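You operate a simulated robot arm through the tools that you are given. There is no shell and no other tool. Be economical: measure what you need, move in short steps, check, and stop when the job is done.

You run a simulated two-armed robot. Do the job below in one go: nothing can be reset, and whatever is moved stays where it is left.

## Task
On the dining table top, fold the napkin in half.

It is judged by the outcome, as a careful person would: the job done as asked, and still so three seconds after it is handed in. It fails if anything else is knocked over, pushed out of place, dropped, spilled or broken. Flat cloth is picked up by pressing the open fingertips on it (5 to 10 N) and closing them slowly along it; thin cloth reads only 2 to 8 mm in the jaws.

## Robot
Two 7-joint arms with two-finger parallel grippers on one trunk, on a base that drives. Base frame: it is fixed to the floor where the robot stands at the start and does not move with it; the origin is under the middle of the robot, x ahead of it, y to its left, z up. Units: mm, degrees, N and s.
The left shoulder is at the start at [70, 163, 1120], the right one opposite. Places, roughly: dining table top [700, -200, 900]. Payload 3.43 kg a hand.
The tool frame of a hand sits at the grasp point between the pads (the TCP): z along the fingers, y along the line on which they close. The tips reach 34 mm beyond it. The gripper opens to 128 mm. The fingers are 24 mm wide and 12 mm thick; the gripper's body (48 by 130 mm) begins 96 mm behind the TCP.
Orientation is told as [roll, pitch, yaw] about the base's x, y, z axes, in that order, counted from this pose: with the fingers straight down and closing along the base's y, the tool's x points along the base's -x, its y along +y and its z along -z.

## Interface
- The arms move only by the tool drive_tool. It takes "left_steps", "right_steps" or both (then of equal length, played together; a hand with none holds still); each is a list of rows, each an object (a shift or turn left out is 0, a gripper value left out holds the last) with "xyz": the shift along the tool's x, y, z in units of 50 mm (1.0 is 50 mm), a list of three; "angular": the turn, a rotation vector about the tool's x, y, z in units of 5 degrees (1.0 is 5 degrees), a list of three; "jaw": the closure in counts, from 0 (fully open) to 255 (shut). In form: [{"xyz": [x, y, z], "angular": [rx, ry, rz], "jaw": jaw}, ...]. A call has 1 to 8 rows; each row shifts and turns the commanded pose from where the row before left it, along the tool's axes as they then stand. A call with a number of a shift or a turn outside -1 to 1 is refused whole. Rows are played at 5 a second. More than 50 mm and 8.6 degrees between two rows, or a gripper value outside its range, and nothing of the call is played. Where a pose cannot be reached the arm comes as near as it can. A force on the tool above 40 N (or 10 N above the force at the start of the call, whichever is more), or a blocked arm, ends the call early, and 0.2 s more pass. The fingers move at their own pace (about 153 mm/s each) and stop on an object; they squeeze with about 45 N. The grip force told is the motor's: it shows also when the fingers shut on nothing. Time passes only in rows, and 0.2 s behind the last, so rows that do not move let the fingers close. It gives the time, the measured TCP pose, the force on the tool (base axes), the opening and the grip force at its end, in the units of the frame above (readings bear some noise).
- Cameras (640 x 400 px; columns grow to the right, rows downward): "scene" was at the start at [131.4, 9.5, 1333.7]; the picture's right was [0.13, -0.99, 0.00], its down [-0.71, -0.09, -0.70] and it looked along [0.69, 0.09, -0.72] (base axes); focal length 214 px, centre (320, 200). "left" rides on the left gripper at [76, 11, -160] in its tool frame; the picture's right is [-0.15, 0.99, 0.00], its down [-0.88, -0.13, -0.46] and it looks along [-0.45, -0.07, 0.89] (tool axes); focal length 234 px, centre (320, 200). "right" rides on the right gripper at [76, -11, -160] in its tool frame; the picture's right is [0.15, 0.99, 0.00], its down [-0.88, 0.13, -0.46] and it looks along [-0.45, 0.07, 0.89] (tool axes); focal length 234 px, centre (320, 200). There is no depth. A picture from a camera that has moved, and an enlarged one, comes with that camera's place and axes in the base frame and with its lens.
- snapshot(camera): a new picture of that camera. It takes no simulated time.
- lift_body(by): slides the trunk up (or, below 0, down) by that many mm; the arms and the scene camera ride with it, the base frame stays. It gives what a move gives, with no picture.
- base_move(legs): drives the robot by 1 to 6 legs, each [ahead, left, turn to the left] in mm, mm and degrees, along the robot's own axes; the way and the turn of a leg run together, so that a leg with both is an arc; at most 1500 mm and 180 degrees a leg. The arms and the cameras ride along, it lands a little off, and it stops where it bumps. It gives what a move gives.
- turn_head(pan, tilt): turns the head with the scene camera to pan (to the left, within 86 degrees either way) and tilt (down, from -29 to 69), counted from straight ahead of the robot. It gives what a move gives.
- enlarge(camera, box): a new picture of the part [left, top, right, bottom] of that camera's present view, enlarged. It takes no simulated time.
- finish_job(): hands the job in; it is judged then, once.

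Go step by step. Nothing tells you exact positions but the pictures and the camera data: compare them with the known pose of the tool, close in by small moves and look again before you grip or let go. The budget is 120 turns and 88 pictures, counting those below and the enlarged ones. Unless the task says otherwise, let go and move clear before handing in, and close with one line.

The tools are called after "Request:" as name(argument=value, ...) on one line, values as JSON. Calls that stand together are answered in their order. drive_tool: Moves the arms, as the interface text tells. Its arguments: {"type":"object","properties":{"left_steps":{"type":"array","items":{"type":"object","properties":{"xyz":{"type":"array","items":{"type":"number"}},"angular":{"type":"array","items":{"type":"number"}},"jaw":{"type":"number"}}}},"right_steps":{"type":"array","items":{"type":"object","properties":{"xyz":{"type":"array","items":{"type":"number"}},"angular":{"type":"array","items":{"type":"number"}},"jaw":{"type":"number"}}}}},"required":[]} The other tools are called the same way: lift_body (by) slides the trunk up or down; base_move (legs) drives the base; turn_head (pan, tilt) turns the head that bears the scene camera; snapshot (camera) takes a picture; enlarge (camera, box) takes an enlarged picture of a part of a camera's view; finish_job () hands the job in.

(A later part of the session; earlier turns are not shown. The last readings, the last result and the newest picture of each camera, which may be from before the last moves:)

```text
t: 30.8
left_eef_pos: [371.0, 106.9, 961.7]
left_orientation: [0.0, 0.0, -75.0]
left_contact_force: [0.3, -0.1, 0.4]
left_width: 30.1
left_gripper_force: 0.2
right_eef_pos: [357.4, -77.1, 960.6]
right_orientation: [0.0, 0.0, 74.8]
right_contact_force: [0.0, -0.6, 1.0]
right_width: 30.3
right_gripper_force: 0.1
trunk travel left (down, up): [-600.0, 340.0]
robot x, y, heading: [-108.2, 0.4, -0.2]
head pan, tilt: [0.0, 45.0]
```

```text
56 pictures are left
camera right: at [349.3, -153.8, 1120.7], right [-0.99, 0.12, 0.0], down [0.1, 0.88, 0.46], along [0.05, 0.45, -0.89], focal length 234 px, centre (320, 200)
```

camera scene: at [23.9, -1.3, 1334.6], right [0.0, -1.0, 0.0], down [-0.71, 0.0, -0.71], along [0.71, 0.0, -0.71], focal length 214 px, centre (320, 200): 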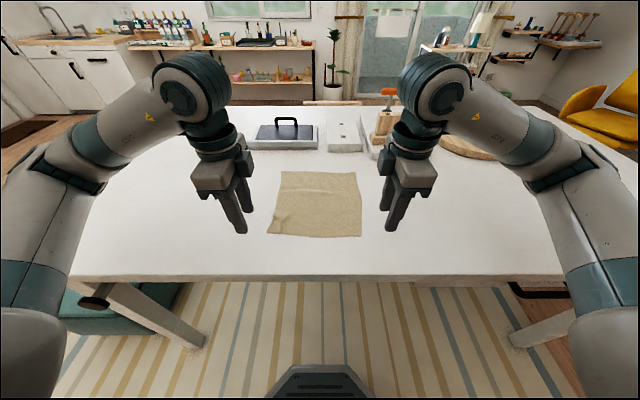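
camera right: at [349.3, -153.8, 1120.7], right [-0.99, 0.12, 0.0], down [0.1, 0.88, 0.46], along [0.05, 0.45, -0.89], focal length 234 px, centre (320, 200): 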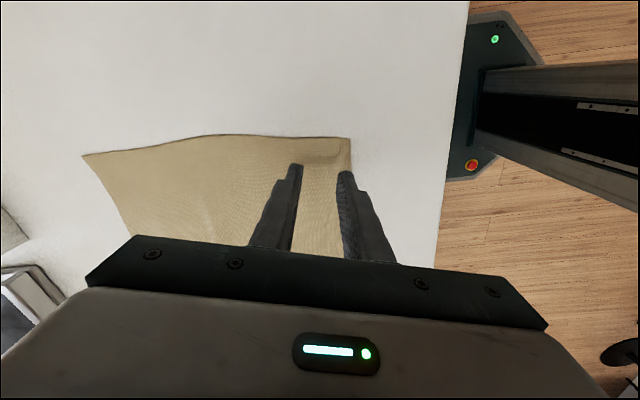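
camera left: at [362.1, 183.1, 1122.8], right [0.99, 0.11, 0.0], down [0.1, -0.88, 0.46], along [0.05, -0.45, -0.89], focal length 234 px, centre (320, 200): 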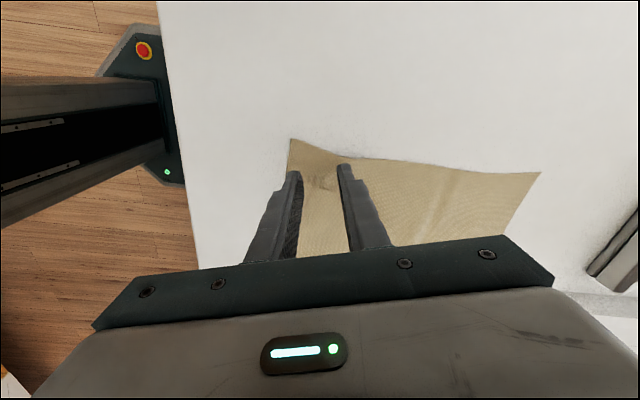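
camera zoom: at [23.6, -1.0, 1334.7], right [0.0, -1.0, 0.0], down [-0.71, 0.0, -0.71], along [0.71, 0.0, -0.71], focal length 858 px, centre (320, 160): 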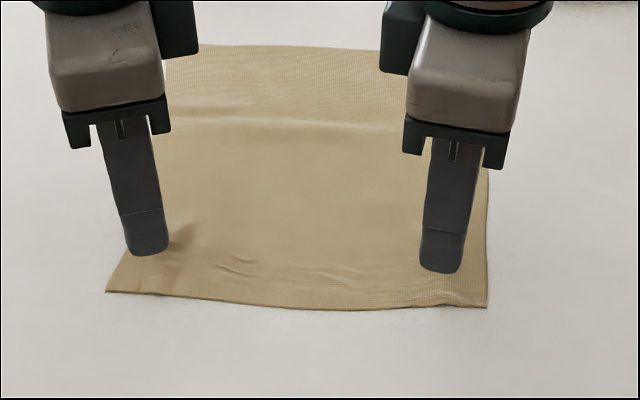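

Both hands are set over the corners. I'll lower them to contact.

Request:
drive_tool(left_steps=[{"xyz": [0, 0, 0.25]}, {"xyz": [0, 0, 0.23]}, {"xyz": [0, 0, 0.06]}, {}], right_steps=[{"xyz": [0, -0.06, 0.25]}, {"xyz": [0, 0, 0.23]}, {"xyz": [0, 0, 0.045]}, {}])

```text
t: 31.8
left_eef_pos: [369.4, 106.3, 935.8]
left_orientation: [0.0, 0.0, -75.2]
left_contact_force: [1.0, 0.5, 0.3]
left_width: 30.3
left_gripper_force: 0.1
right_eef_pos: [362.5, -79.0, 936.2]
right_orientation: [0.0, 0.1, 74.8]
right_contact_force: [0.7, 0.3, 5.7]
right_width: 29.8
right_gripper_force: 0.2
trunk travel left (down, up): [-600.0, 340.0]
robot x, y, heading: [-107.4, -0.6, -0.2]
head pan, tilt: [0.0, 45.0]
```

Request:
drive_tool(left_steps=[{"xyz": [0, 0, 0.03]}, {}], right_steps=[{"xyz": [0, 0, 0.005]}, {}])

```text
t: 32.4
left_eef_pos: [370.2, 106.5, 935.5]
left_orientation: [0.2, -0.1, -75.1]
left_contact_force: [0.5, 0.4, 8.9]
left_width: 29.8
left_gripper_force: 0.1
right_eef_pos: [361.9, -79.3, 935.0]
right_orientation: [0.0, 0.0, 74.7]
right_contact_force: [1.2, 1.3, 9.3]
right_width: 29.5
right_gripper_force: 0.1
trunk travel left (down, up): [-600.0, 340.0]
robot x, y, heading: [-109.6, -2.4, -0.2]
head pan, tilt: [0.0, 45.0]
```

Both hands press at about 9 N. Now I'll close slowly.

Request:
drive_tool(left_steps=[{"jaw": 204}, {"jaw": 213}, {"jaw": 222}, {"jaw": 231}, {"jaw": 240}, {"jaw": 248}, {"jaw": 255}, {}], right_steps=[{"jaw": 204}, {"jaw": 213}, {"jaw": 222}, {"jaw": 231}, {"jaw": 240}, {"jaw": 248}, {"jaw": 255}, {}])

Request:
drive_tool(left_steps=[{}, {"xyz": [0, 0, -0.3]}, {"xyz": [0, 0, -0.4]}, {}], right_steps=[{}, {"xyz": [0, 0, -0.3]}, {"xyz": [0, 0, -0.4]}, {}])

Request:
enlarge(camera="scene", box=[240, 160, 400, 260])

Request:
snapshot(camera="left")

```text
t: 34.2
left_eef_pos: [369.0, 106.4, 934.3]
left_orientation: [0.1, -0.1, -75.0]
left_contact_force: [0.0, -3.6, 12.3]
left_width: 2.0
left_gripper_force: 36.5
right_eef_pos: [360.1, -78.8, 935.0]
right_orientation: [0.0, 0.0, 74.8]
right_contact_force: [0.3, 3.6, 8.2]
right_width: 1.9
right_gripper_force: 36.3
trunk travel left (down, up): [-600.0, 340.0]
robot x, y, heading: [-108.5, -0.9, -0.1]
head pan, tilt: [0.0, 45.0]
```

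```text
t: 35.2
left_eef_pos: [371.2, 107.1, 969.8]
left_orientation: [-0.2, 0.1, -75.0]
left_contact_force: [-0.3, -2.0, 0.4]
left_width: 1.8
left_gripper_force: 36.4
right_eef_pos: [363.0, -79.4, 969.2]
right_orientation: [0.2, -0.1, 74.7]
right_contact_force: [0.2, 1.6, 0.3]
right_width: 2.0
right_gripper_force: 37.2
trunk travel left (down, up): [-600.0, 340.0]
robot x, y, heading: [-111.4, 3.0, -0.1]
head pan, tilt: [0.0, 45.0]
```

```text
4.00 times, centred on (320, 210) of scene
camera zoom: at [24.2, -1.1, 1334.5], right [0.0, -1.0, 0.0], down [-0.71, 0.0, -0.71], along [0.71, 0.0, -0.71], focal length 858 px, centre (320, 160)
```

zoom: 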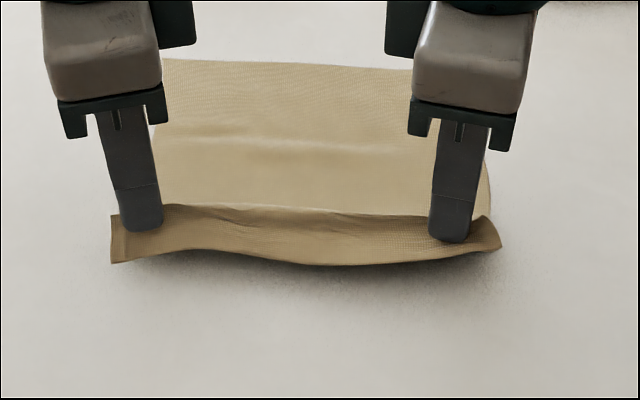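

```text
54 pictures are left
camera left: at [362.3, 183.3, 1129.0], right [0.99, 0.11, 0.0], down [0.1, -0.88, 0.46], along [0.05, -0.45, -0.89], focal length 234 px, centre (320, 200)
```

left: 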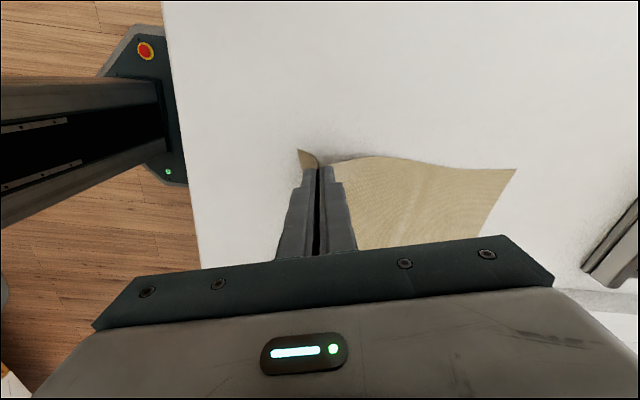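

This grip still leaves a cuff of about 25 mm that would double back. I'll set it down and spread it, then regrip right at the edge with the near finger just off the cloth, so there is almost no cuff.

Request:
drive_tool(left_steps=[{"xyz": [0, -0.1, 0.3]}, {"xyz": [0, -0.05, 0.4]}, {}, {"jaw": 235}, {"jaw": 215}, {"jaw": 195}, {"jaw": 175}, {}], right_steps=[{"xyz": [0, 0.1, 0.3]}, {"xyz": [0, 0.05, 0.39]}, {}, {"jaw": 235}, {"jaw": 215}, {"jaw": 195}, {"jaw": 175}, {}])

Request:
drive_tool(left_steps=[{"xyz": [0, 0, -0.4]}, {"xyz": [0.0, 0, -0.6]}, {"xyz": [0.8, 0, -0.2]}], right_steps=[{"xyz": [0, 0, -0.4]}, {"xyz": [0.0, 0, -0.6]}, {"xyz": [0.8, 0, -0.2]}])

Request:
enlarge(camera="scene", box=[240, 160, 400, 260])

```text
t: 37.0
left_eef_pos: [362.7, 104.3, 935.4]
left_orientation: [0.1, 0.0, -75.1]
left_contact_force: [2.4, 1.2, 10.4]
left_width: 37.3
left_gripper_force: 0.0
right_eef_pos: [354.6, -77.0, 935.3]
right_orientation: [-0.2, -0.1, 74.8]
right_contact_force: [2.0, -0.8, 13.5]
right_width: 37.8
right_gripper_force: 0.0
trunk travel left (down, up): [-600.0, 340.0]
robot x, y, heading: [-106.8, -0.1, -0.1]
head pan, tilt: [0.0, 45.0]
```

```text
t: 37.8
left_eef_pos: [350.7, 143.7, 995.3]
left_orientation: [-0.1, 0.0, -75.0]
left_contact_force: [-0.4, -0.3, -0.6]
left_width: 40.5
left_gripper_force: 0.0
right_eef_pos: [342.1, -115.7, 995.2]
right_orientation: [0.0, 0.0, 75.0]
right_contact_force: [-0.7, 0.6, -0.2]
right_width: 40.2
right_gripper_force: 0.2
trunk travel left (down, up): [-600.0, 340.0]
robot x, y, heading: [-108.3, -0.7, -0.3]
head pan, tilt: [0.0, 45.0]
```

```text
4.00 times, centred on (320, 210) of scene
camera zoom: at [21.6, -1.1, 1334.8], right [0.0, -1.0, 0.0], down [-0.71, 0.0, -0.71], along [0.71, 0.0, -0.71], focal length 858 px, centre (320, 160)
```

zoom: 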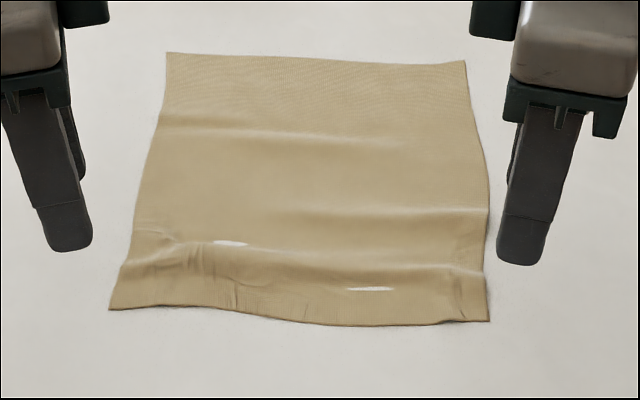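

The edge is flat again: about x = 330 on the left side and 319 on the right. I'll place the jaws straddling the very edge.

Request:
drive_tool(left_steps=[{"xyz": [-0.586, -0.42, 0.2], "jaw": 207}, {"xyz": [0, 0, 0.4]}, {"xyz": [0, 0, 0.4]}, {}], right_steps=[{"xyz": [-0.5, 0.426, 0.2], "jaw": 207}, {"xyz": [0, 0, 0.4]}, {"xyz": [0, 0, 0.4]}, {}])

Request:
enlarge(camera="left", box=[200, 100, 440, 250])

Request:
enlarge(camera="right", box=[200, 100, 440, 250])

```text
t: 38.8
left_eef_pos: [339.1, 108.9, 943.7]
left_orientation: [-0.1, 0.0, -75.0]
left_contact_force: [0.0, -0.1, -0.6]
left_width: 24.0
left_gripper_force: 0.1
right_eef_pos: [329.6, -86.0, 944.3]
right_orientation: [0.0, 0.0, 74.8]
right_contact_force: [0.9, 0.8, 0.1]
right_width: 24.2
right_gripper_force: 0.1
trunk travel left (down, up): [-600.0, 340.0]
robot x, y, heading: [-110.7, 1.8, -0.1]
head pan, tilt: [0.0, 45.0]
```

```text
2.67 times, centred on (320, 175) of left
camera zoom: at [331.0, 185.5, 1103.9], right [0.99, 0.11, 0.0], down [0.1, -0.88, 0.46], along [0.05, -0.45, -0.89], focal length 624 px, centre (320, 267)
```

zoom: 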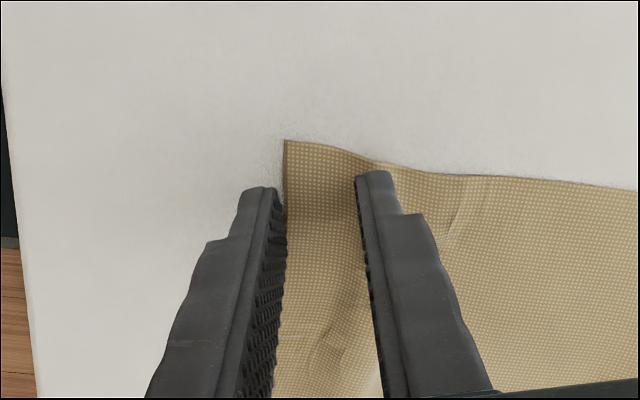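

```text
2.67 times, centred on (320, 175) of right
camera zoom: at [320.2, -163.3, 1103.8], right [-0.99, 0.12, 0.0], down [0.1, 0.88, 0.46], along [0.05, 0.45, -0.89], focal length 624 px, centre (320, 267)
```

zoom: 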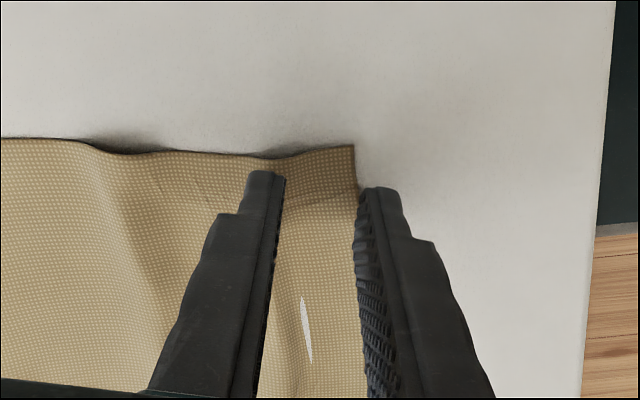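

The jaws straddle both edges very well. I'll press down.

Request:
drive_tool(left_steps=[{"xyz": [0, 0, 0.14]}, {"xyz": [0, 0, 0.04]}, {}], right_steps=[{"xyz": [0, 0, 0.14]}, {"xyz": [0, 0, 0.04]}, {}])

```text
t: 39.6
left_eef_pos: [340.4, 108.7, 935.6]
left_orientation: [-0.1, 0.0, -75.1]
left_contact_force: [1.1, 0.7, 2.4]
left_width: 24.1
left_gripper_force: 0.1
right_eef_pos: [330.5, -86.9, 936.1]
right_orientation: [0.0, 0.1, 74.8]
right_contact_force: [0.2, -0.4, 1.9]
right_width: 24.0
right_gripper_force: 0.0
trunk travel left (down, up): [-600.0, 340.0]
robot x, y, heading: [-108.5, 4.9, -0.2]
head pan, tilt: [0.0, 45.0]
```

Request:
drive_tool(left_steps=[{"xyz": [0, 0, 0.016]}, {"jaw": 213}, {"jaw": 220}, {"jaw": 227}, {"jaw": 234}, {"jaw": 241}, {"jaw": 248}, {"jaw": 255}], right_steps=[{"xyz": [0, 0, 0.016]}, {"jaw": 213}, {"jaw": 220}, {"jaw": 227}, {"jaw": 234}, {"jaw": 241}, {"jaw": 248}, {"jaw": 255}])

Request:
drive_tool(left_steps=[{}, {}, {"xyz": [0, 0, -0.3]}, {"xyz": [0, 0, -0.4]}, {}], right_steps=[{}, {}, {"xyz": [0, 0, -0.3]}, {"xyz": [0, 0, -0.4]}, {}])

Request:
enlarge(camera="scene", box=[240, 160, 400, 260])

Request:
enlarge(camera="left", box=[200, 100, 440, 250])

Request:
enlarge(camera="right", box=[200, 100, 440, 250])

```text
t: 41.4
left_eef_pos: [339.8, 110.0, 935.1]
left_orientation: [0.0, -0.1, -75.2]
left_contact_force: [-0.3, 0.2, 14.2]
left_width: 1.6
left_gripper_force: 36.3
right_eef_pos: [329.8, -85.6, 934.9]
right_orientation: [-0.1, 0.0, 74.8]
right_contact_force: [0.7, 0.0, 6.4]
right_width: 1.7
right_gripper_force: 36.4
trunk travel left (down, up): [-600.0, 340.0]
robot x, y, heading: [-105.3, -0.4, 0.0]
head pan, tilt: [0.0, 45.0]
```

```text
t: 42.6
left_eef_pos: [339.9, 110.0, 969.8]
left_orientation: [0.0, 0.0, -75.1]
left_contact_force: [-0.3, 0.0, -0.9]
left_width: 1.8
left_gripper_force: 36.7
right_eef_pos: [331.6, -86.3, 969.0]
right_orientation: [0.1, 0.0, 74.8]
right_contact_force: [-0.4, 0.0, -0.6]
right_width: 1.7
right_gripper_force: 36.6
trunk travel left (down, up): [-600.0, 340.0]
robot x, y, heading: [-107.6, 2.9, -0.3]
head pan, tilt: [0.0, 45.0]
```

```text
4.00 times, centred on (320, 210) of scene
camera zoom: at [24.2, -1.1, 1334.5], right [0.0, -1.0, 0.0], down [-0.71, 0.0, -0.71], along [0.71, 0.0, -0.71], focal length 858 px, centre (320, 160)
```

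zoom: 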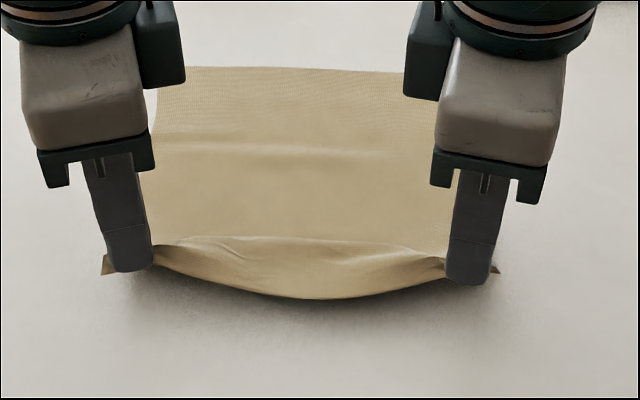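

```text
2.67 times, centred on (320, 175) of left
camera zoom: at [332.3, 185.4, 1128.7], right [0.99, 0.11, 0.0], down [0.1, -0.88, 0.46], along [0.05, -0.45, -0.89], focal length 624 px, centre (320, 267)
```

zoom: 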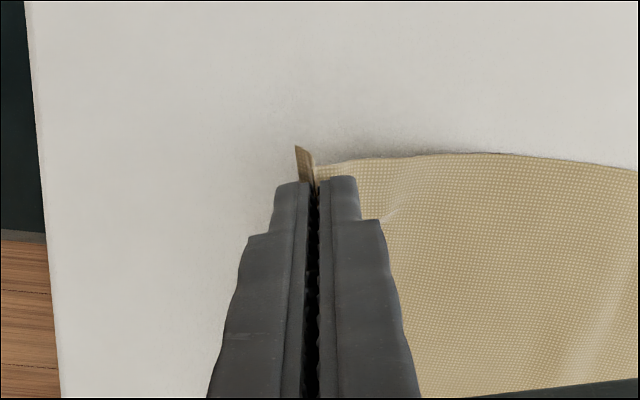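

```text
2.67 times, centred on (320, 175) of right
camera zoom: at [321.1, -163.1, 1129.1], right [-0.99, 0.12, 0.0], down [0.1, 0.88, 0.46], along [0.05, 0.45, -0.89], focal length 624 px, centre (320, 267)
```

zoom: 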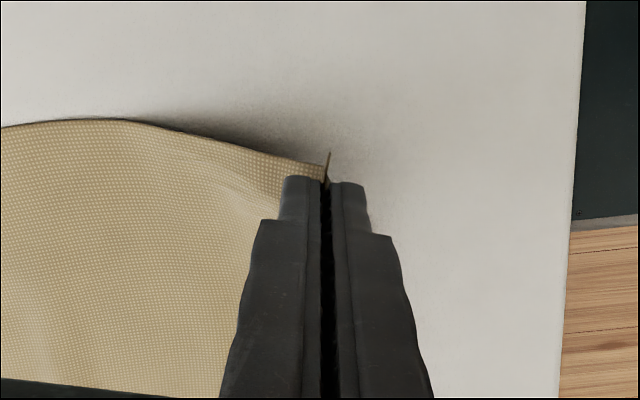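

This is a clean edge grip with almost no cuff. I'll do the arc again: up with the arms, across with the base, then down with the arms.

Request:
drive_tool(left_steps=[{"xyz": [-0.046, 0.216, -0.32]}, {"xyz": [-0.046, 0.216, -0.32]}, {"xyz": [-0.098, 0.408, -0.42]}, {"xyz": [-0.056, 0.254, -0.16]}, {"xyz": [-0.056, 0.254, -0.16]}, {}], right_steps=[{"xyz": [-0.042, -0.216, -0.32]}, {"xyz": [-0.042, -0.216, -0.32]}, {"xyz": [-0.094, -0.41, -0.42]}, {"xyz": [-0.052, -0.254, -0.16]}, {"xyz": [-0.052, -0.254, -0.16]}, {}])

Request:
base_move(legs=[[100, 0, 0]])

Request:
enlarge(camera="scene", box=[220, 130, 420, 255])

Request:
snapshot(camera="left")

Request:
snapshot(camera="right")

```text
t: 44.0
left_eef_pos: [408.4, 113.1, 1039.0]
left_orientation: [0.1, -0.1, -75.1]
left_contact_force: [0.5, -0.9, -0.4]
left_width: 1.7
left_gripper_force: 36.5
right_eef_pos: [398.5, -90.0, 1039.2]
right_orientation: [0.1, 0.0, 74.8]
right_contact_force: [-0.1, 1.0, -0.6]
right_width: 1.7
right_gripper_force: 36.6
trunk travel left (down, up): [-600.0, 340.0]
robot x, y, heading: [-105.2, 4.1, -0.1]
head pan, tilt: [0.0, 45.0]
```

```text
t: 45.1
left_eef_pos: [509.6, 111.8, 1038.1]
left_orientation: [0.0, 0.1, -75.1]
left_contact_force: [-0.4, -2.7, -0.1]
left_width: 1.7
left_gripper_force: 36.9
right_eef_pos: [499.7, -90.2, 1037.6]
right_orientation: [0.0, 0.0, 74.8]
right_contact_force: [-0.4, 1.3, -0.3]
right_width: 1.9
right_gripper_force: 36.4
trunk travel left (down, up): [-600.0, 340.0]
robot x, y, heading: [-10.2, -2.0, -0.0]
head pan, tilt: [0.0, 45.0]
```

```text
3.20 times, centred on (320, 192) of scene
camera zoom: at [124.0, -1.6, 1334.7], right [0.0, -1.0, 0.0], down [-0.71, 0.0, -0.71], along [0.71, 0.0, -0.71], focal length 686 px, centre (320, 224)
```

zoom: 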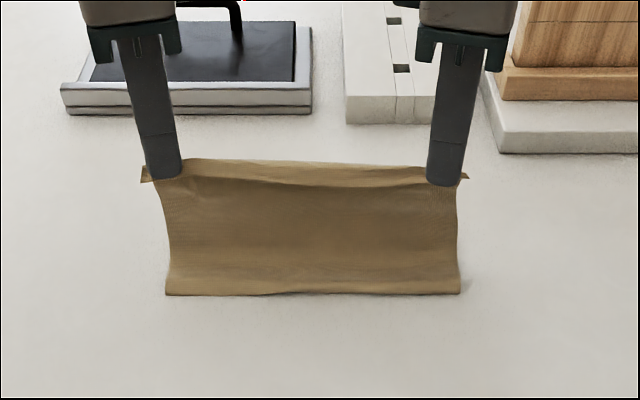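

```text
46 pictures are left
camera left: at [500.6, 187.9, 1197.9], right [0.99, 0.11, 0.0], down [0.1, -0.88, 0.46], along [0.05, -0.45, -0.89], focal length 234 px, centre (320, 200)
```

left: 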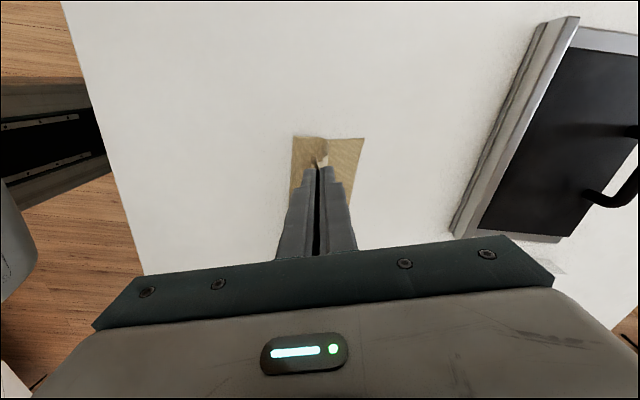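

```text
45 pictures are left
camera right: at [490.0, -167.9, 1198.3], right [-0.99, 0.12, 0.0], down [0.11, 0.88, 0.46], along [0.05, 0.45, -0.89], focal length 234 px, centre (320, 200)
```

right: 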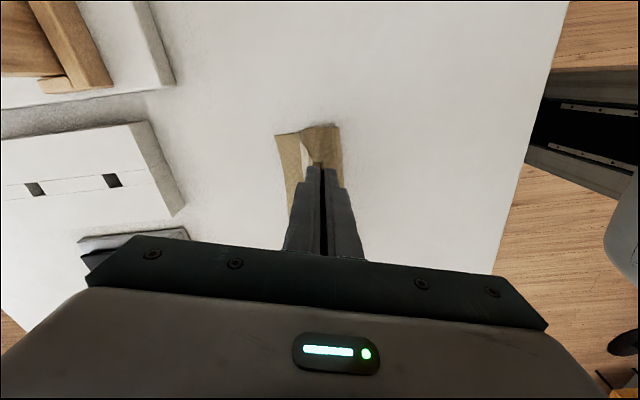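

The panel hangs properly from the edge. The lower far edge is now at x ≈ 561 on the left and 551 on the right, so I'll lower along the rest of the arc towards it.

Request:
drive_tool(left_steps=[{"xyz": [-0.062, 0.232, 0.46]}, {"xyz": [-0.068, 0.252, 0.46]}, {"xyz": [-0.042, 0.154, 0.38]}, {"xyz": [-0.036, 0.136, 0.36]}, {}], right_steps=[{"xyz": [-0.04, -0.238, 0.46]}, {"xyz": [-0.044, -0.256, 0.46]}, {"xyz": [-0.018, -0.16, 0.38]}, {"xyz": [-0.014, -0.142, 0.36]}, {}])

Request:
enlarge(camera="scene", box=[220, 130, 420, 255])

Request:
enlarge(camera="left", box=[200, 100, 440, 250])

Request:
enlarge(camera="right", box=[200, 100, 440, 250])

```text
t: 46.3
left_eef_pos: [528.1, 113.3, 998.1]
left_orientation: [-0.2, -0.1, -74.7]
left_contact_force: [0.4, -6.2, -0.7]
left_width: 1.7
left_gripper_force: 36.3
left hand out of reach, approached as far as the arm can: row 2, 3, 4
right_eef_pos: [531.0, -94.1, 973.8]
right_orientation: [0.0, 0.0, 74.8]
right_contact_force: [-0.2, 6.3, 0.9]
right_width: 2.0
right_gripper_force: 36.6
right hand out of reach, approached as far as the arm can: row 4
trunk travel left (down, up): [-600.0, 340.0]
robot x, y, heading: [-9.1, -1.4, -0.2]
head pan, tilt: [0.0, 45.0]
```

```text
3.20 times, centred on (320, 192) of scene
camera zoom: at [123.7, -1.6, 1334.6], right [0.0, -1.0, 0.0], down [-0.71, 0.0, -0.71], along [0.71, 0.0, -0.71], focal length 686 px, centre (320, 224)
```

zoom: 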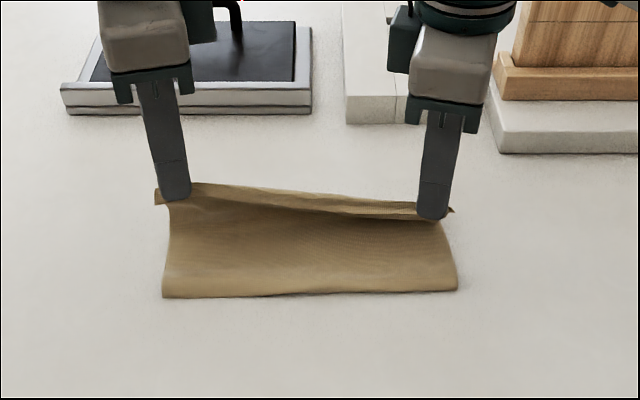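

```text
2.67 times, centred on (320, 175) of left
camera zoom: at [519.7, 188.9, 1157.9], right [0.99, 0.12, 0.0], down [0.11, -0.88, 0.46], along [0.05, -0.45, -0.89], focal length 624 px, centre (320, 267)
```

zoom: 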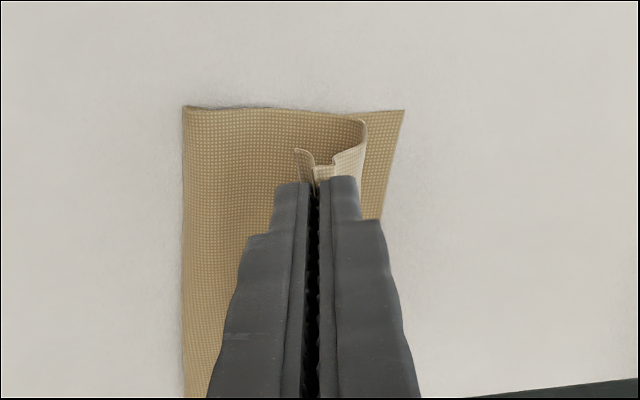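

```text
2.67 times, centred on (320, 175) of right
camera zoom: at [522.1, -171.1, 1133.2], right [-0.99, 0.12, 0.0], down [0.11, 0.88, 0.46], along [0.05, 0.45, -0.89], focal length 624 px, centre (320, 267)
```

zoom: 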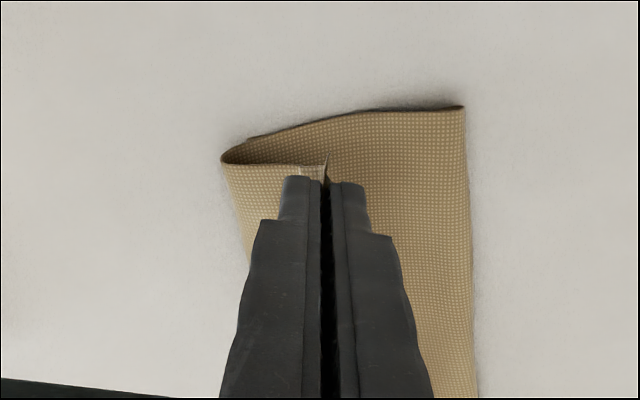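

The arms are at their reach limit with this wrist angle. I'll level the right hand with the left, then finish the descent with the trunk and small base moves, so the arm joints stay as they are.

Request:
drive_tool(right_steps=[{"xyz": [0.03, 0.106, -0.24]}, {"xyz": [0.03, 0.106, -0.24]}, {}])

Request:
lift_body(by=-22)

Request:
base_move(legs=[[22, 0, 0]])

Request:
lift_body(by=-20)

Request:
enlarge(camera="left", box=[200, 100, 440, 250])

Request:
enlarge(camera="right", box=[200, 100, 440, 250])

Request:
enlarge(camera="scene", box=[220, 130, 420, 255])

```text
t: 47.1
left_eef_pos: [529.1, 112.6, 999.5]
left_orientation: [-0.3, 0.0, -74.7]
left_contact_force: [0.3, -4.3, -0.5]
left_width: 1.6
left_gripper_force: 36.6
right_eef_pos: [520.6, -94.6, 998.1]
right_orientation: [0.0, -0.1, 74.8]
right_contact_force: [-0.3, 5.2, 0.3]
right_width: 1.5
right_gripper_force: 36.6
trunk travel left (down, up): [-600.0, 340.0]
robot x, y, heading: [-8.2, -0.1, -0.3]
head pan, tilt: [0.0, 45.0]
```

```text
t: 47.8
left_eef_pos: [527.4, 112.9, 976.1]
left_orientation: [-0.1, 0.0, -74.7]
left_contact_force: [1.1, -4.2, -0.2]
left_width: 2.0
left_gripper_force: 36.5
right_eef_pos: [519.8, -94.9, 976.3]
right_orientation: [0.0, 0.0, 74.8]
right_contact_force: [0.2, 4.3, 0.1]
right_width: 1.5
right_gripper_force: 36.4
trunk travel left (down, up): [-578.0, 362.0]
robot x, y, heading: [-8.2, -1.5, -0.2]
head pan, tilt: [0.0, 45.0]
```

```text
t: 48.6
left_eef_pos: [549.7, 113.3, 977.4]
left_orientation: [-0.1, -0.2, -74.6]
left_contact_force: [0.1, -4.2, 0.0]
left_width: 1.6
left_gripper_force: 36.0
right_eef_pos: [541.8, -93.9, 976.2]
right_orientation: [-0.1, 0.0, 74.8]
right_contact_force: [0.5, 4.3, 0.0]
right_width: 1.9
right_gripper_force: 36.8
trunk travel left (down, up): [-578.0, 362.0]
robot x, y, heading: [12.1, -1.7, -0.3]
head pan, tilt: [0.0, 45.0]
```

```text
t: 49.3
left_eef_pos: [549.9, 113.4, 955.9]
left_orientation: [0.0, 0.0, -74.7]
left_contact_force: [0.4, -3.9, 0.5]
left_width: 1.6
left_gripper_force: 36.4
right_eef_pos: [541.6, -93.8, 955.4]
right_orientation: [-0.1, 0.0, 74.8]
right_contact_force: [-0.5, 4.1, -0.2]
right_width: 1.9
right_gripper_force: 36.8
trunk travel left (down, up): [-558.0, 382.0]
robot x, y, heading: [8.1, 1.0, -0.1]
head pan, tilt: [0.0, 45.0]
```

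```text
2.67 times, centred on (320, 175) of left
camera zoom: at [540.9, 188.8, 1116.2], right [0.99, 0.12, 0.0], down [0.11, -0.88, 0.46], along [0.05, -0.45, -0.89], focal length 624 px, centre (320, 267)
```

zoom: 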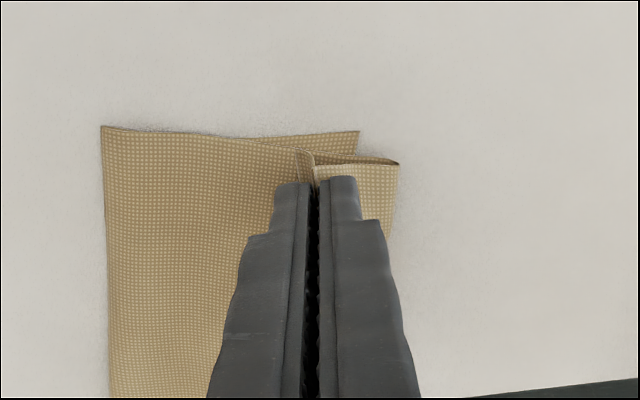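

```text
2.67 times, centred on (320, 175) of right
camera zoom: at [532.5, -171.0, 1115.6], right [-0.99, 0.12, 0.0], down [0.1, 0.88, 0.46], along [0.05, 0.45, -0.89], focal length 624 px, centre (320, 267)
```

zoom: 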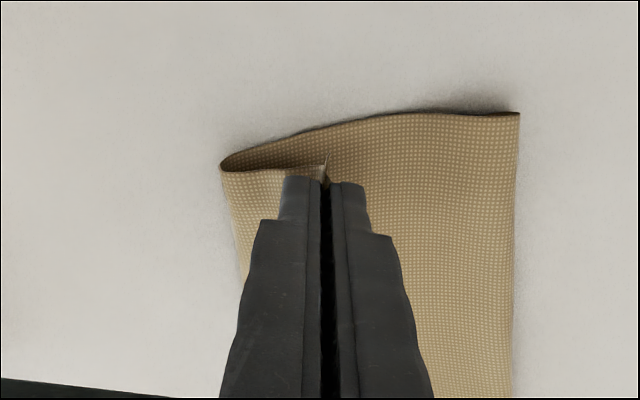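

```text
3.20 times, centred on (320, 192) of scene
camera zoom: at [144.9, -1.6, 1292.6], right [0.0, -1.0, 0.0], down [-0.71, 0.0, -0.71], along [0.71, 0.0, -0.71], focal length 686 px, centre (320, 224)
```

zoom: 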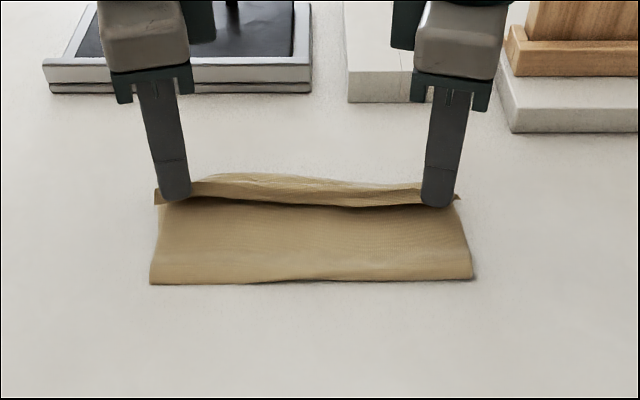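

The fold line has crept forward: the lower layer is about 90 mm against about 145 mm for the upper. I'll raise the hands and go back over the middle to relay the lower half, then repeat the arc with a smaller radius.

Request:
lift_body(by=80)

Request:
base_move(legs=[[-100, 0, 0]])

Request:
drive_tool(left_steps=[{"xyz": [0.13, -0.483, 0]}, {"xyz": [0.13, -0.483, 0]}, {}], right_steps=[{"xyz": [0.131, 0.482, 0]}, {"xyz": [0.131, 0.482, 0]}, {}])

Request:
lift_body(by=-35)

Request:
enlarge(camera="scene", box=[220, 130, 420, 255])

Request:
snapshot(camera="left")

```text
t: 50.5
left_eef_pos: [549.4, 114.0, 1038.0]
left_orientation: [-0.2, -0.1, -74.7]
left_contact_force: [0.3, -4.8, 0.5]
left_width: 1.7
left_gripper_force: 36.6
right_eef_pos: [543.1, -94.4, 1034.6]
right_orientation: [0.0, 0.0, 74.8]
right_contact_force: [0.6, 4.1, 0.4]
right_width: 1.6
right_gripper_force: 36.0
trunk travel left (down, up): [-638.0, 302.0]
robot x, y, heading: [11.1, 3.7, 0.1]
head pan, tilt: [0.0, 45.0]
```

```text
t: 51.6
left_eef_pos: [449.3, 112.6, 1037.4]
left_orientation: [-0.2, -0.1, -74.8]
left_contact_force: [-0.6, -4.8, -0.1]
left_width: 1.5
left_gripper_force: 36.6
right_eef_pos: [442.1, -94.4, 1036.0]
right_orientation: [0.0, -0.1, 74.7]
right_contact_force: [0.3, 4.6, 0.3]
right_width: 1.6
right_gripper_force: 36.1
trunk travel left (down, up): [-638.0, 302.0]
robot x, y, heading: [-89.4, -0.6, 0.1]
head pan, tilt: [0.0, 45.0]
```

```text
t: 52.4
left_eef_pos: [400.6, 112.2, 1036.4]
left_orientation: [-0.1, -0.2, -74.9]
left_contact_force: [-0.2, -4.9, -0.2]
left_width: 1.8
left_gripper_force: 36.4
right_eef_pos: [392.6, -94.2, 1034.9]
right_orientation: [0.1, 0.0, 74.7]
right_contact_force: [0.5, 4.1, -0.4]
right_width: 1.8
right_gripper_force: 37.1
trunk travel left (down, up): [-638.0, 302.0]
robot x, y, heading: [-86.1, 1.3, -0.2]
head pan, tilt: [0.0, 45.0]
```

```text
t: 53.2
left_eef_pos: [398.4, 112.9, 1002.2]
left_orientation: [0.0, -0.1, -74.8]
left_contact_force: [1.0, -4.2, 0.9]
left_width: 1.6
left_gripper_force: 36.3
right_eef_pos: [391.1, -94.1, 1001.9]
right_orientation: [0.0, -0.1, 74.7]
right_contact_force: [0.9, 4.2, -0.2]
right_width: 1.7
right_gripper_force: 36.6
trunk travel left (down, up): [-603.0, 337.0]
robot x, y, heading: [-89.1, -0.9, -0.2]
head pan, tilt: [0.0, 45.0]
```

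```text
3.20 times, centred on (320, 192) of scene
camera zoom: at [44.2, -1.4, 1337.8], right [0.0, -1.0, 0.0], down [-0.71, 0.0, -0.71], along [0.71, 0.0, -0.71], focal length 686 px, centre (320, 224)
```

zoom: 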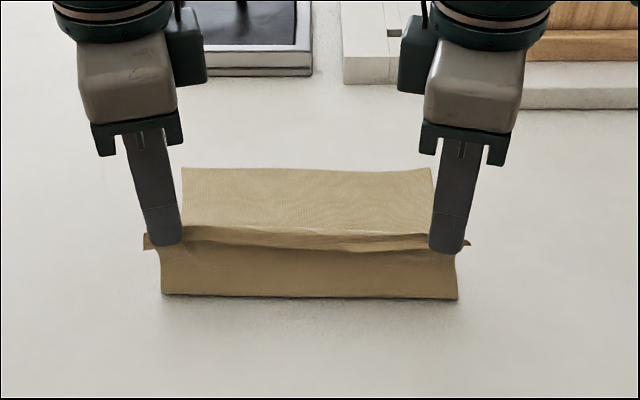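

```text
37 pictures are left
camera left: at [390.9, 188.7, 1162.0], right [0.99, 0.12, 0.0], down [0.11, -0.88, 0.46], along [0.05, -0.45, -0.89], focal length 234 px, centre (320, 200)
```

left: 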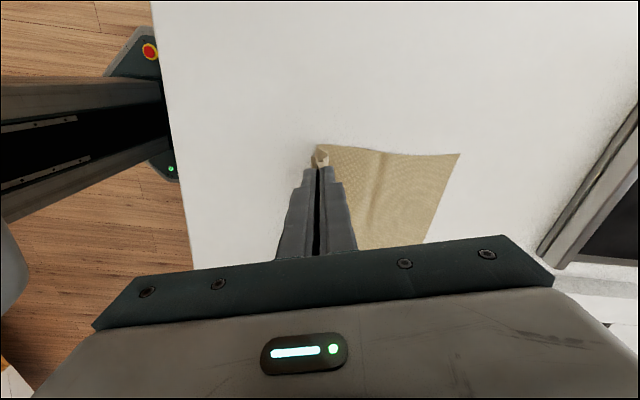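

The lower half has been relaid. I'll now tilt the fingers back by 30° so the cloth leaves them towards the fold.

Request:
drive_tool(left_steps=[{"angular": [0.966, 0.259, 0]}, {"angular": [0.966, 0.259, 0]}, {"angular": [0.966, 0.259, 0]}, {"angular": [0.966, 0.259, 0]}, {"angular": [0.966, 0.259, 0]}, {"angular": [0.966, 0.259, 0]}, {}], right_steps=[{"angular": [-0.9645, 0.264, 0]}, {"angular": [-0.9645, 0.264, 0]}, {"angular": [-0.9645, 0.264, 0]}, {"angular": [-0.9645, 0.264, 0]}, {"angular": [-0.9645, 0.264, 0]}, {"angular": [-0.9645, 0.264, 0]}, {}])

Request:
snapshot(camera="scene")

```text
t: 54.8
left_eef_pos: [399.4, 111.1, 1002.8]
left_orientation: [-29.3, 7.4, -76.6]
left_contact_force: [0.1, -3.8, 0.1]
left_width: 1.8
left_gripper_force: 37.0
right_eef_pos: [391.8, -94.1, 1002.1]
right_orientation: [29.1, 7.6, 76.8]
right_contact_force: [-0.1, 3.9, -0.4]
right_width: 1.9
right_gripper_force: 36.4
trunk travel left (down, up): [-603.0, 337.0]
robot x, y, heading: [-83.9, 1.7, -0.2]
head pan, tilt: [0.0, 45.0]
```

```text
36 pictures are left
camera scene: at [44.5, -1.3, 1337.7], right [0.0, -1.0, 0.0], down [-0.71, 0.0, -0.71], along [0.71, 0.0, -0.71], focal length 214 px, centre (320, 200)
```

scene: 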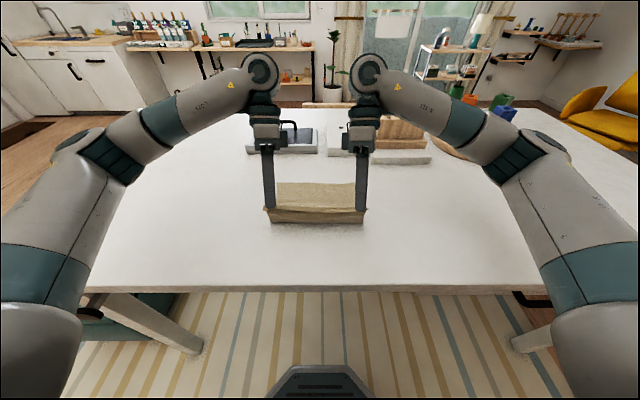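

The tilt worked. I'll go over in small trunk and base steps, keeping the tips within about 105 mm of the fold line near x = 432.

Request:
lift_body(by=25)

Request:
base_move(legs=[[88, 0, 0]])

Request:
lift_body(by=-20)

Request:
base_move(legs=[[28, 0, 0]])

Request:
lift_body(by=-20)

Request:
enlarge(camera="scene", box=[220, 130, 420, 255])

Request:
snapshot(camera="left")

Request:
snapshot(camera="right")

```text
t: 55.5
left_eef_pos: [401.2, 111.9, 1026.1]
left_orientation: [-29.4, 7.4, -76.7]
left_contact_force: [0.6, -3.9, -0.9]
left_width: 1.8
left_gripper_force: 36.7
right_eef_pos: [392.0, -94.8, 1025.9]
right_orientation: [29.2, 7.6, 76.7]
right_contact_force: [0.7, 4.3, 0.1]
right_width: 1.9
right_gripper_force: 36.9
trunk travel left (down, up): [-628.0, 312.0]
robot x, y, heading: [-88.2, 3.0, -0.2]
head pan, tilt: [0.0, 45.0]
```

```text
t: 56.6
left_eef_pos: [487.9, 112.2, 1027.0]
left_orientation: [-29.4, 7.4, -76.5]
left_contact_force: [0.2, -4.7, -0.2]
left_width: 1.9
left_gripper_force: 36.6
right_eef_pos: [480.4, -93.8, 1027.1]
right_orientation: [29.1, 7.6, 76.8]
right_contact_force: [-0.5, 3.8, 0.0]
right_width: 1.5
right_gripper_force: 37.0
trunk travel left (down, up): [-628.0, 312.0]
robot x, y, heading: [-3.4, -0.3, -0.1]
head pan, tilt: [0.0, 45.0]
```

```text
t: 57.3
left_eef_pos: [487.7, 112.7, 1007.4]
left_orientation: [-29.3, 7.4, -76.7]
left_contact_force: [-0.2, -3.6, -0.6]
left_width: 1.5
left_gripper_force: 36.9
right_eef_pos: [478.8, -94.4, 1006.4]
right_orientation: [29.1, 7.4, 76.9]
right_contact_force: [0.1, 3.6, 0.0]
right_width: 1.9
right_gripper_force: 36.7
trunk travel left (down, up): [-608.0, 332.0]
robot x, y, heading: [-1.1, 0.5, -0.1]
head pan, tilt: [0.0, 45.0]
```

```text
t: 58.1
left_eef_pos: [513.7, 112.1, 1008.1]
left_orientation: [-29.2, 7.4, -76.5]
left_contact_force: [0.6, -4.0, 0.1]
left_width: 1.9
left_gripper_force: 36.9
right_eef_pos: [505.6, -94.9, 1008.0]
right_orientation: [29.1, 7.5, 76.8]
right_contact_force: [0.4, 4.2, 0.1]
right_width: 1.7
right_gripper_force: 36.9
trunk travel left (down, up): [-608.0, 332.0]
robot x, y, heading: [28.8, 0.7, -0.2]
head pan, tilt: [0.0, 45.0]
```

```text
t: 58.8
left_eef_pos: [516.2, 111.4, 986.9]
left_orientation: [-29.3, 7.4, -76.6]
left_contact_force: [0.5, -3.8, -0.3]
left_width: 1.4
left_gripper_force: 36.3
right_eef_pos: [506.5, -94.2, 987.3]
right_orientation: [29.0, 7.5, 76.8]
right_contact_force: [0.4, 5.1, 0.6]
right_width: 1.9
right_gripper_force: 36.6
trunk travel left (down, up): [-588.0, 352.0]
robot x, y, heading: [26.8, 1.6, -0.2]
head pan, tilt: [0.0, 45.0]
```

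```text
3.20 times, centred on (320, 192) of scene
camera zoom: at [159.7, -1.8, 1322.6], right [0.0, -1.0, 0.0], down [-0.71, 0.0, -0.71], along [0.71, 0.0, -0.71], focal length 686 px, centre (320, 224)
```

zoom: 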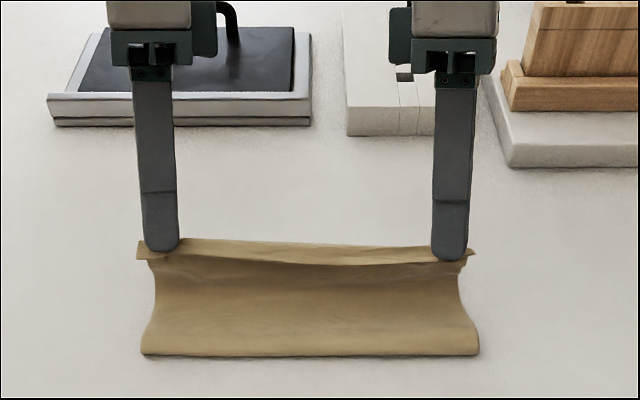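

```text
34 pictures are left
camera left: at [587.0, 188.9, 1129.7], right [0.86, 0.12, -0.5], down [0.32, -0.88, 0.34], along [-0.4, -0.46, -0.8], focal length 234 px, centre (320, 200)
```

left: 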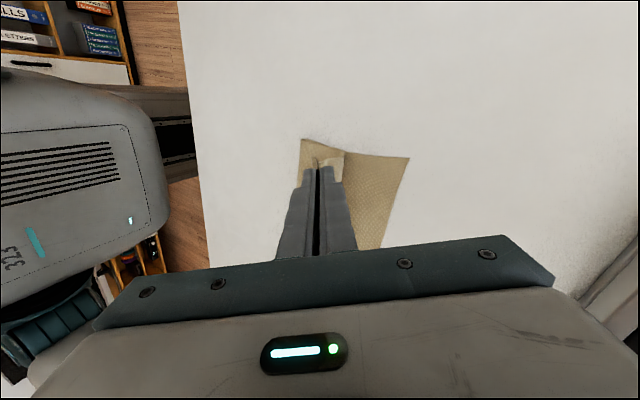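

```text
33 pictures are left
camera right: at [578.1, -171.2, 1129.4], right [-0.86, 0.12, 0.5], down [0.32, 0.88, 0.34], along [-0.4, 0.45, -0.8], focal length 234 px, centre (320, 200)
```

right: 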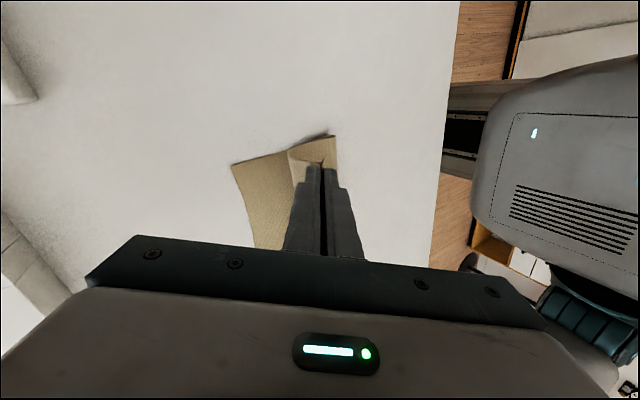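

The fold line is now at about x = 448, with the far edge at 557/550. I'll continue the descent.

Request:
base_move(legs=[[12, 0, 0]])

Request:
lift_body(by=-18)

Request:
base_move(legs=[[12, 0, 0]])

Request:
lift_body(by=-15)

Request:
enlarge(camera="scene", box=[220, 150, 420, 275])

Request:
enlarge(camera="left", box=[200, 100, 440, 250])

Request:
enlarge(camera="right", box=[200, 100, 440, 250])

```text
t: 59.5
left_eef_pos: [525.0, 112.2, 988.5]
left_orientation: [-29.2, 7.3, -76.6]
left_contact_force: [0.0, -5.0, 0.1]
left_width: 2.0
left_gripper_force: 36.4
right_eef_pos: [518.2, -94.6, 987.5]
right_orientation: [28.9, 7.5, 76.7]
right_contact_force: [0.6, 4.4, -0.6]
right_width: 2.1
right_gripper_force: 36.2
trunk travel left (down, up): [-588.0, 352.0]
robot x, y, heading: [38.1, 0.4, -0.4]
head pan, tilt: [0.0, 45.0]
```

```text
t: 60.2
left_eef_pos: [526.8, 111.9, 970.2]
left_orientation: [-29.3, 7.3, -76.6]
left_contact_force: [-0.6, -3.1, -0.4]
left_width: 1.6
left_gripper_force: 36.8
right_eef_pos: [518.1, -94.4, 968.4]
right_orientation: [29.1, 7.5, 76.9]
right_contact_force: [0.2, 4.3, 0.3]
right_width: 2.0
right_gripper_force: 37.2
trunk travel left (down, up): [-570.0, 370.0]
robot x, y, heading: [38.1, -0.0, -0.4]
head pan, tilt: [0.0, 45.0]
```

```text
t: 60.9
left_eef_pos: [536.3, 111.2, 969.8]
left_orientation: [-29.2, 7.4, -76.6]
left_contact_force: [-0.1, -3.5, 0.6]
left_width: 1.7
left_gripper_force: 36.3
right_eef_pos: [529.6, -94.4, 969.9]
right_orientation: [28.9, 7.6, 76.9]
right_contact_force: [-0.1, 3.6, 0.1]
right_width: 1.8
right_gripper_force: 36.3
trunk travel left (down, up): [-570.0, 370.0]
robot x, y, heading: [47.8, -0.4, -0.3]
head pan, tilt: [0.0, 45.0]
```

```text
t: 61.5
left_eef_pos: [539.4, 112.2, 955.0]
left_orientation: [-29.2, 7.3, -76.7]
left_contact_force: [-0.2, -2.7, -0.3]
left_width: 1.9
left_gripper_force: 36.6
right_eef_pos: [529.6, -93.9, 953.6]
right_orientation: [29.1, 7.5, 76.7]
right_contact_force: [0.6, 3.3, 0.2]
right_width: 1.7
right_gripper_force: 36.9
trunk travel left (down, up): [-555.0, 385.0]
robot x, y, heading: [50.3, -1.7, -0.4]
head pan, tilt: [0.0, 45.0]
```

```text
3.20 times, centred on (320, 212) of scene
camera zoom: at [182.9, -1.8, 1289.6], right [0.0, -1.0, 0.0], down [-0.71, 0.0, -0.71], along [0.71, 0.0, -0.71], focal length 686 px, centre (320, 160)
```

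zoom: 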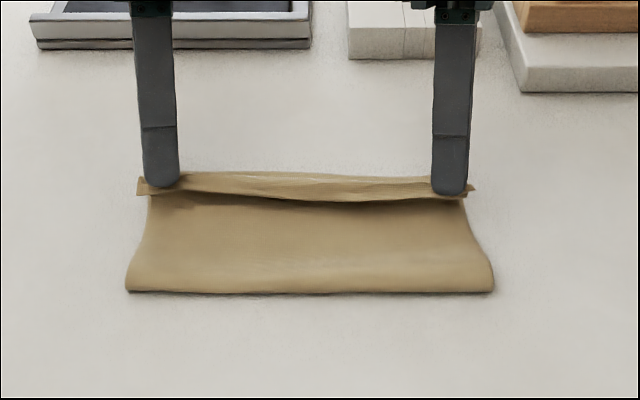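

```text
2.67 times, centred on (320, 175) of left
camera zoom: at [610.1, 188.9, 1097.1], right [0.86, 0.12, -0.5], down [0.32, -0.88, 0.35], along [-0.4, -0.46, -0.8], focal length 624 px, centre (320, 267)
```

zoom: 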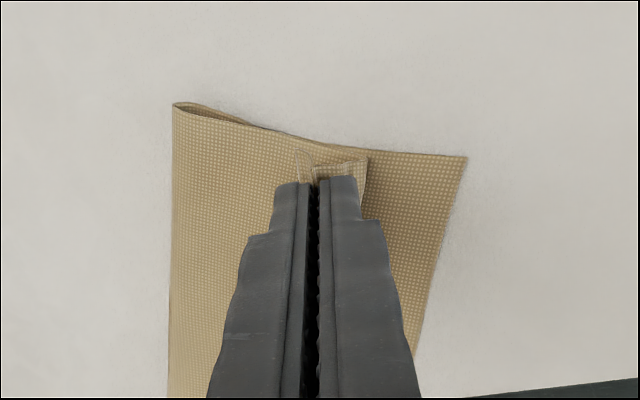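

```text
2.67 times, centred on (320, 175) of right
camera zoom: at [601.2, -171.1, 1096.8], right [-0.86, 0.12, 0.5], down [0.32, 0.88, 0.34], along [-0.4, 0.45, -0.8], focal length 624 px, centre (320, 267)
```

zoom: 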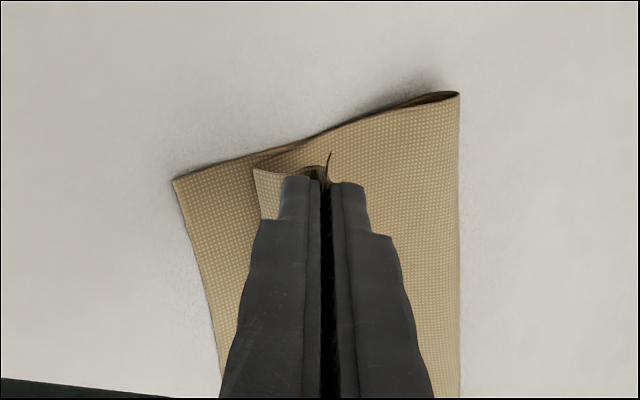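

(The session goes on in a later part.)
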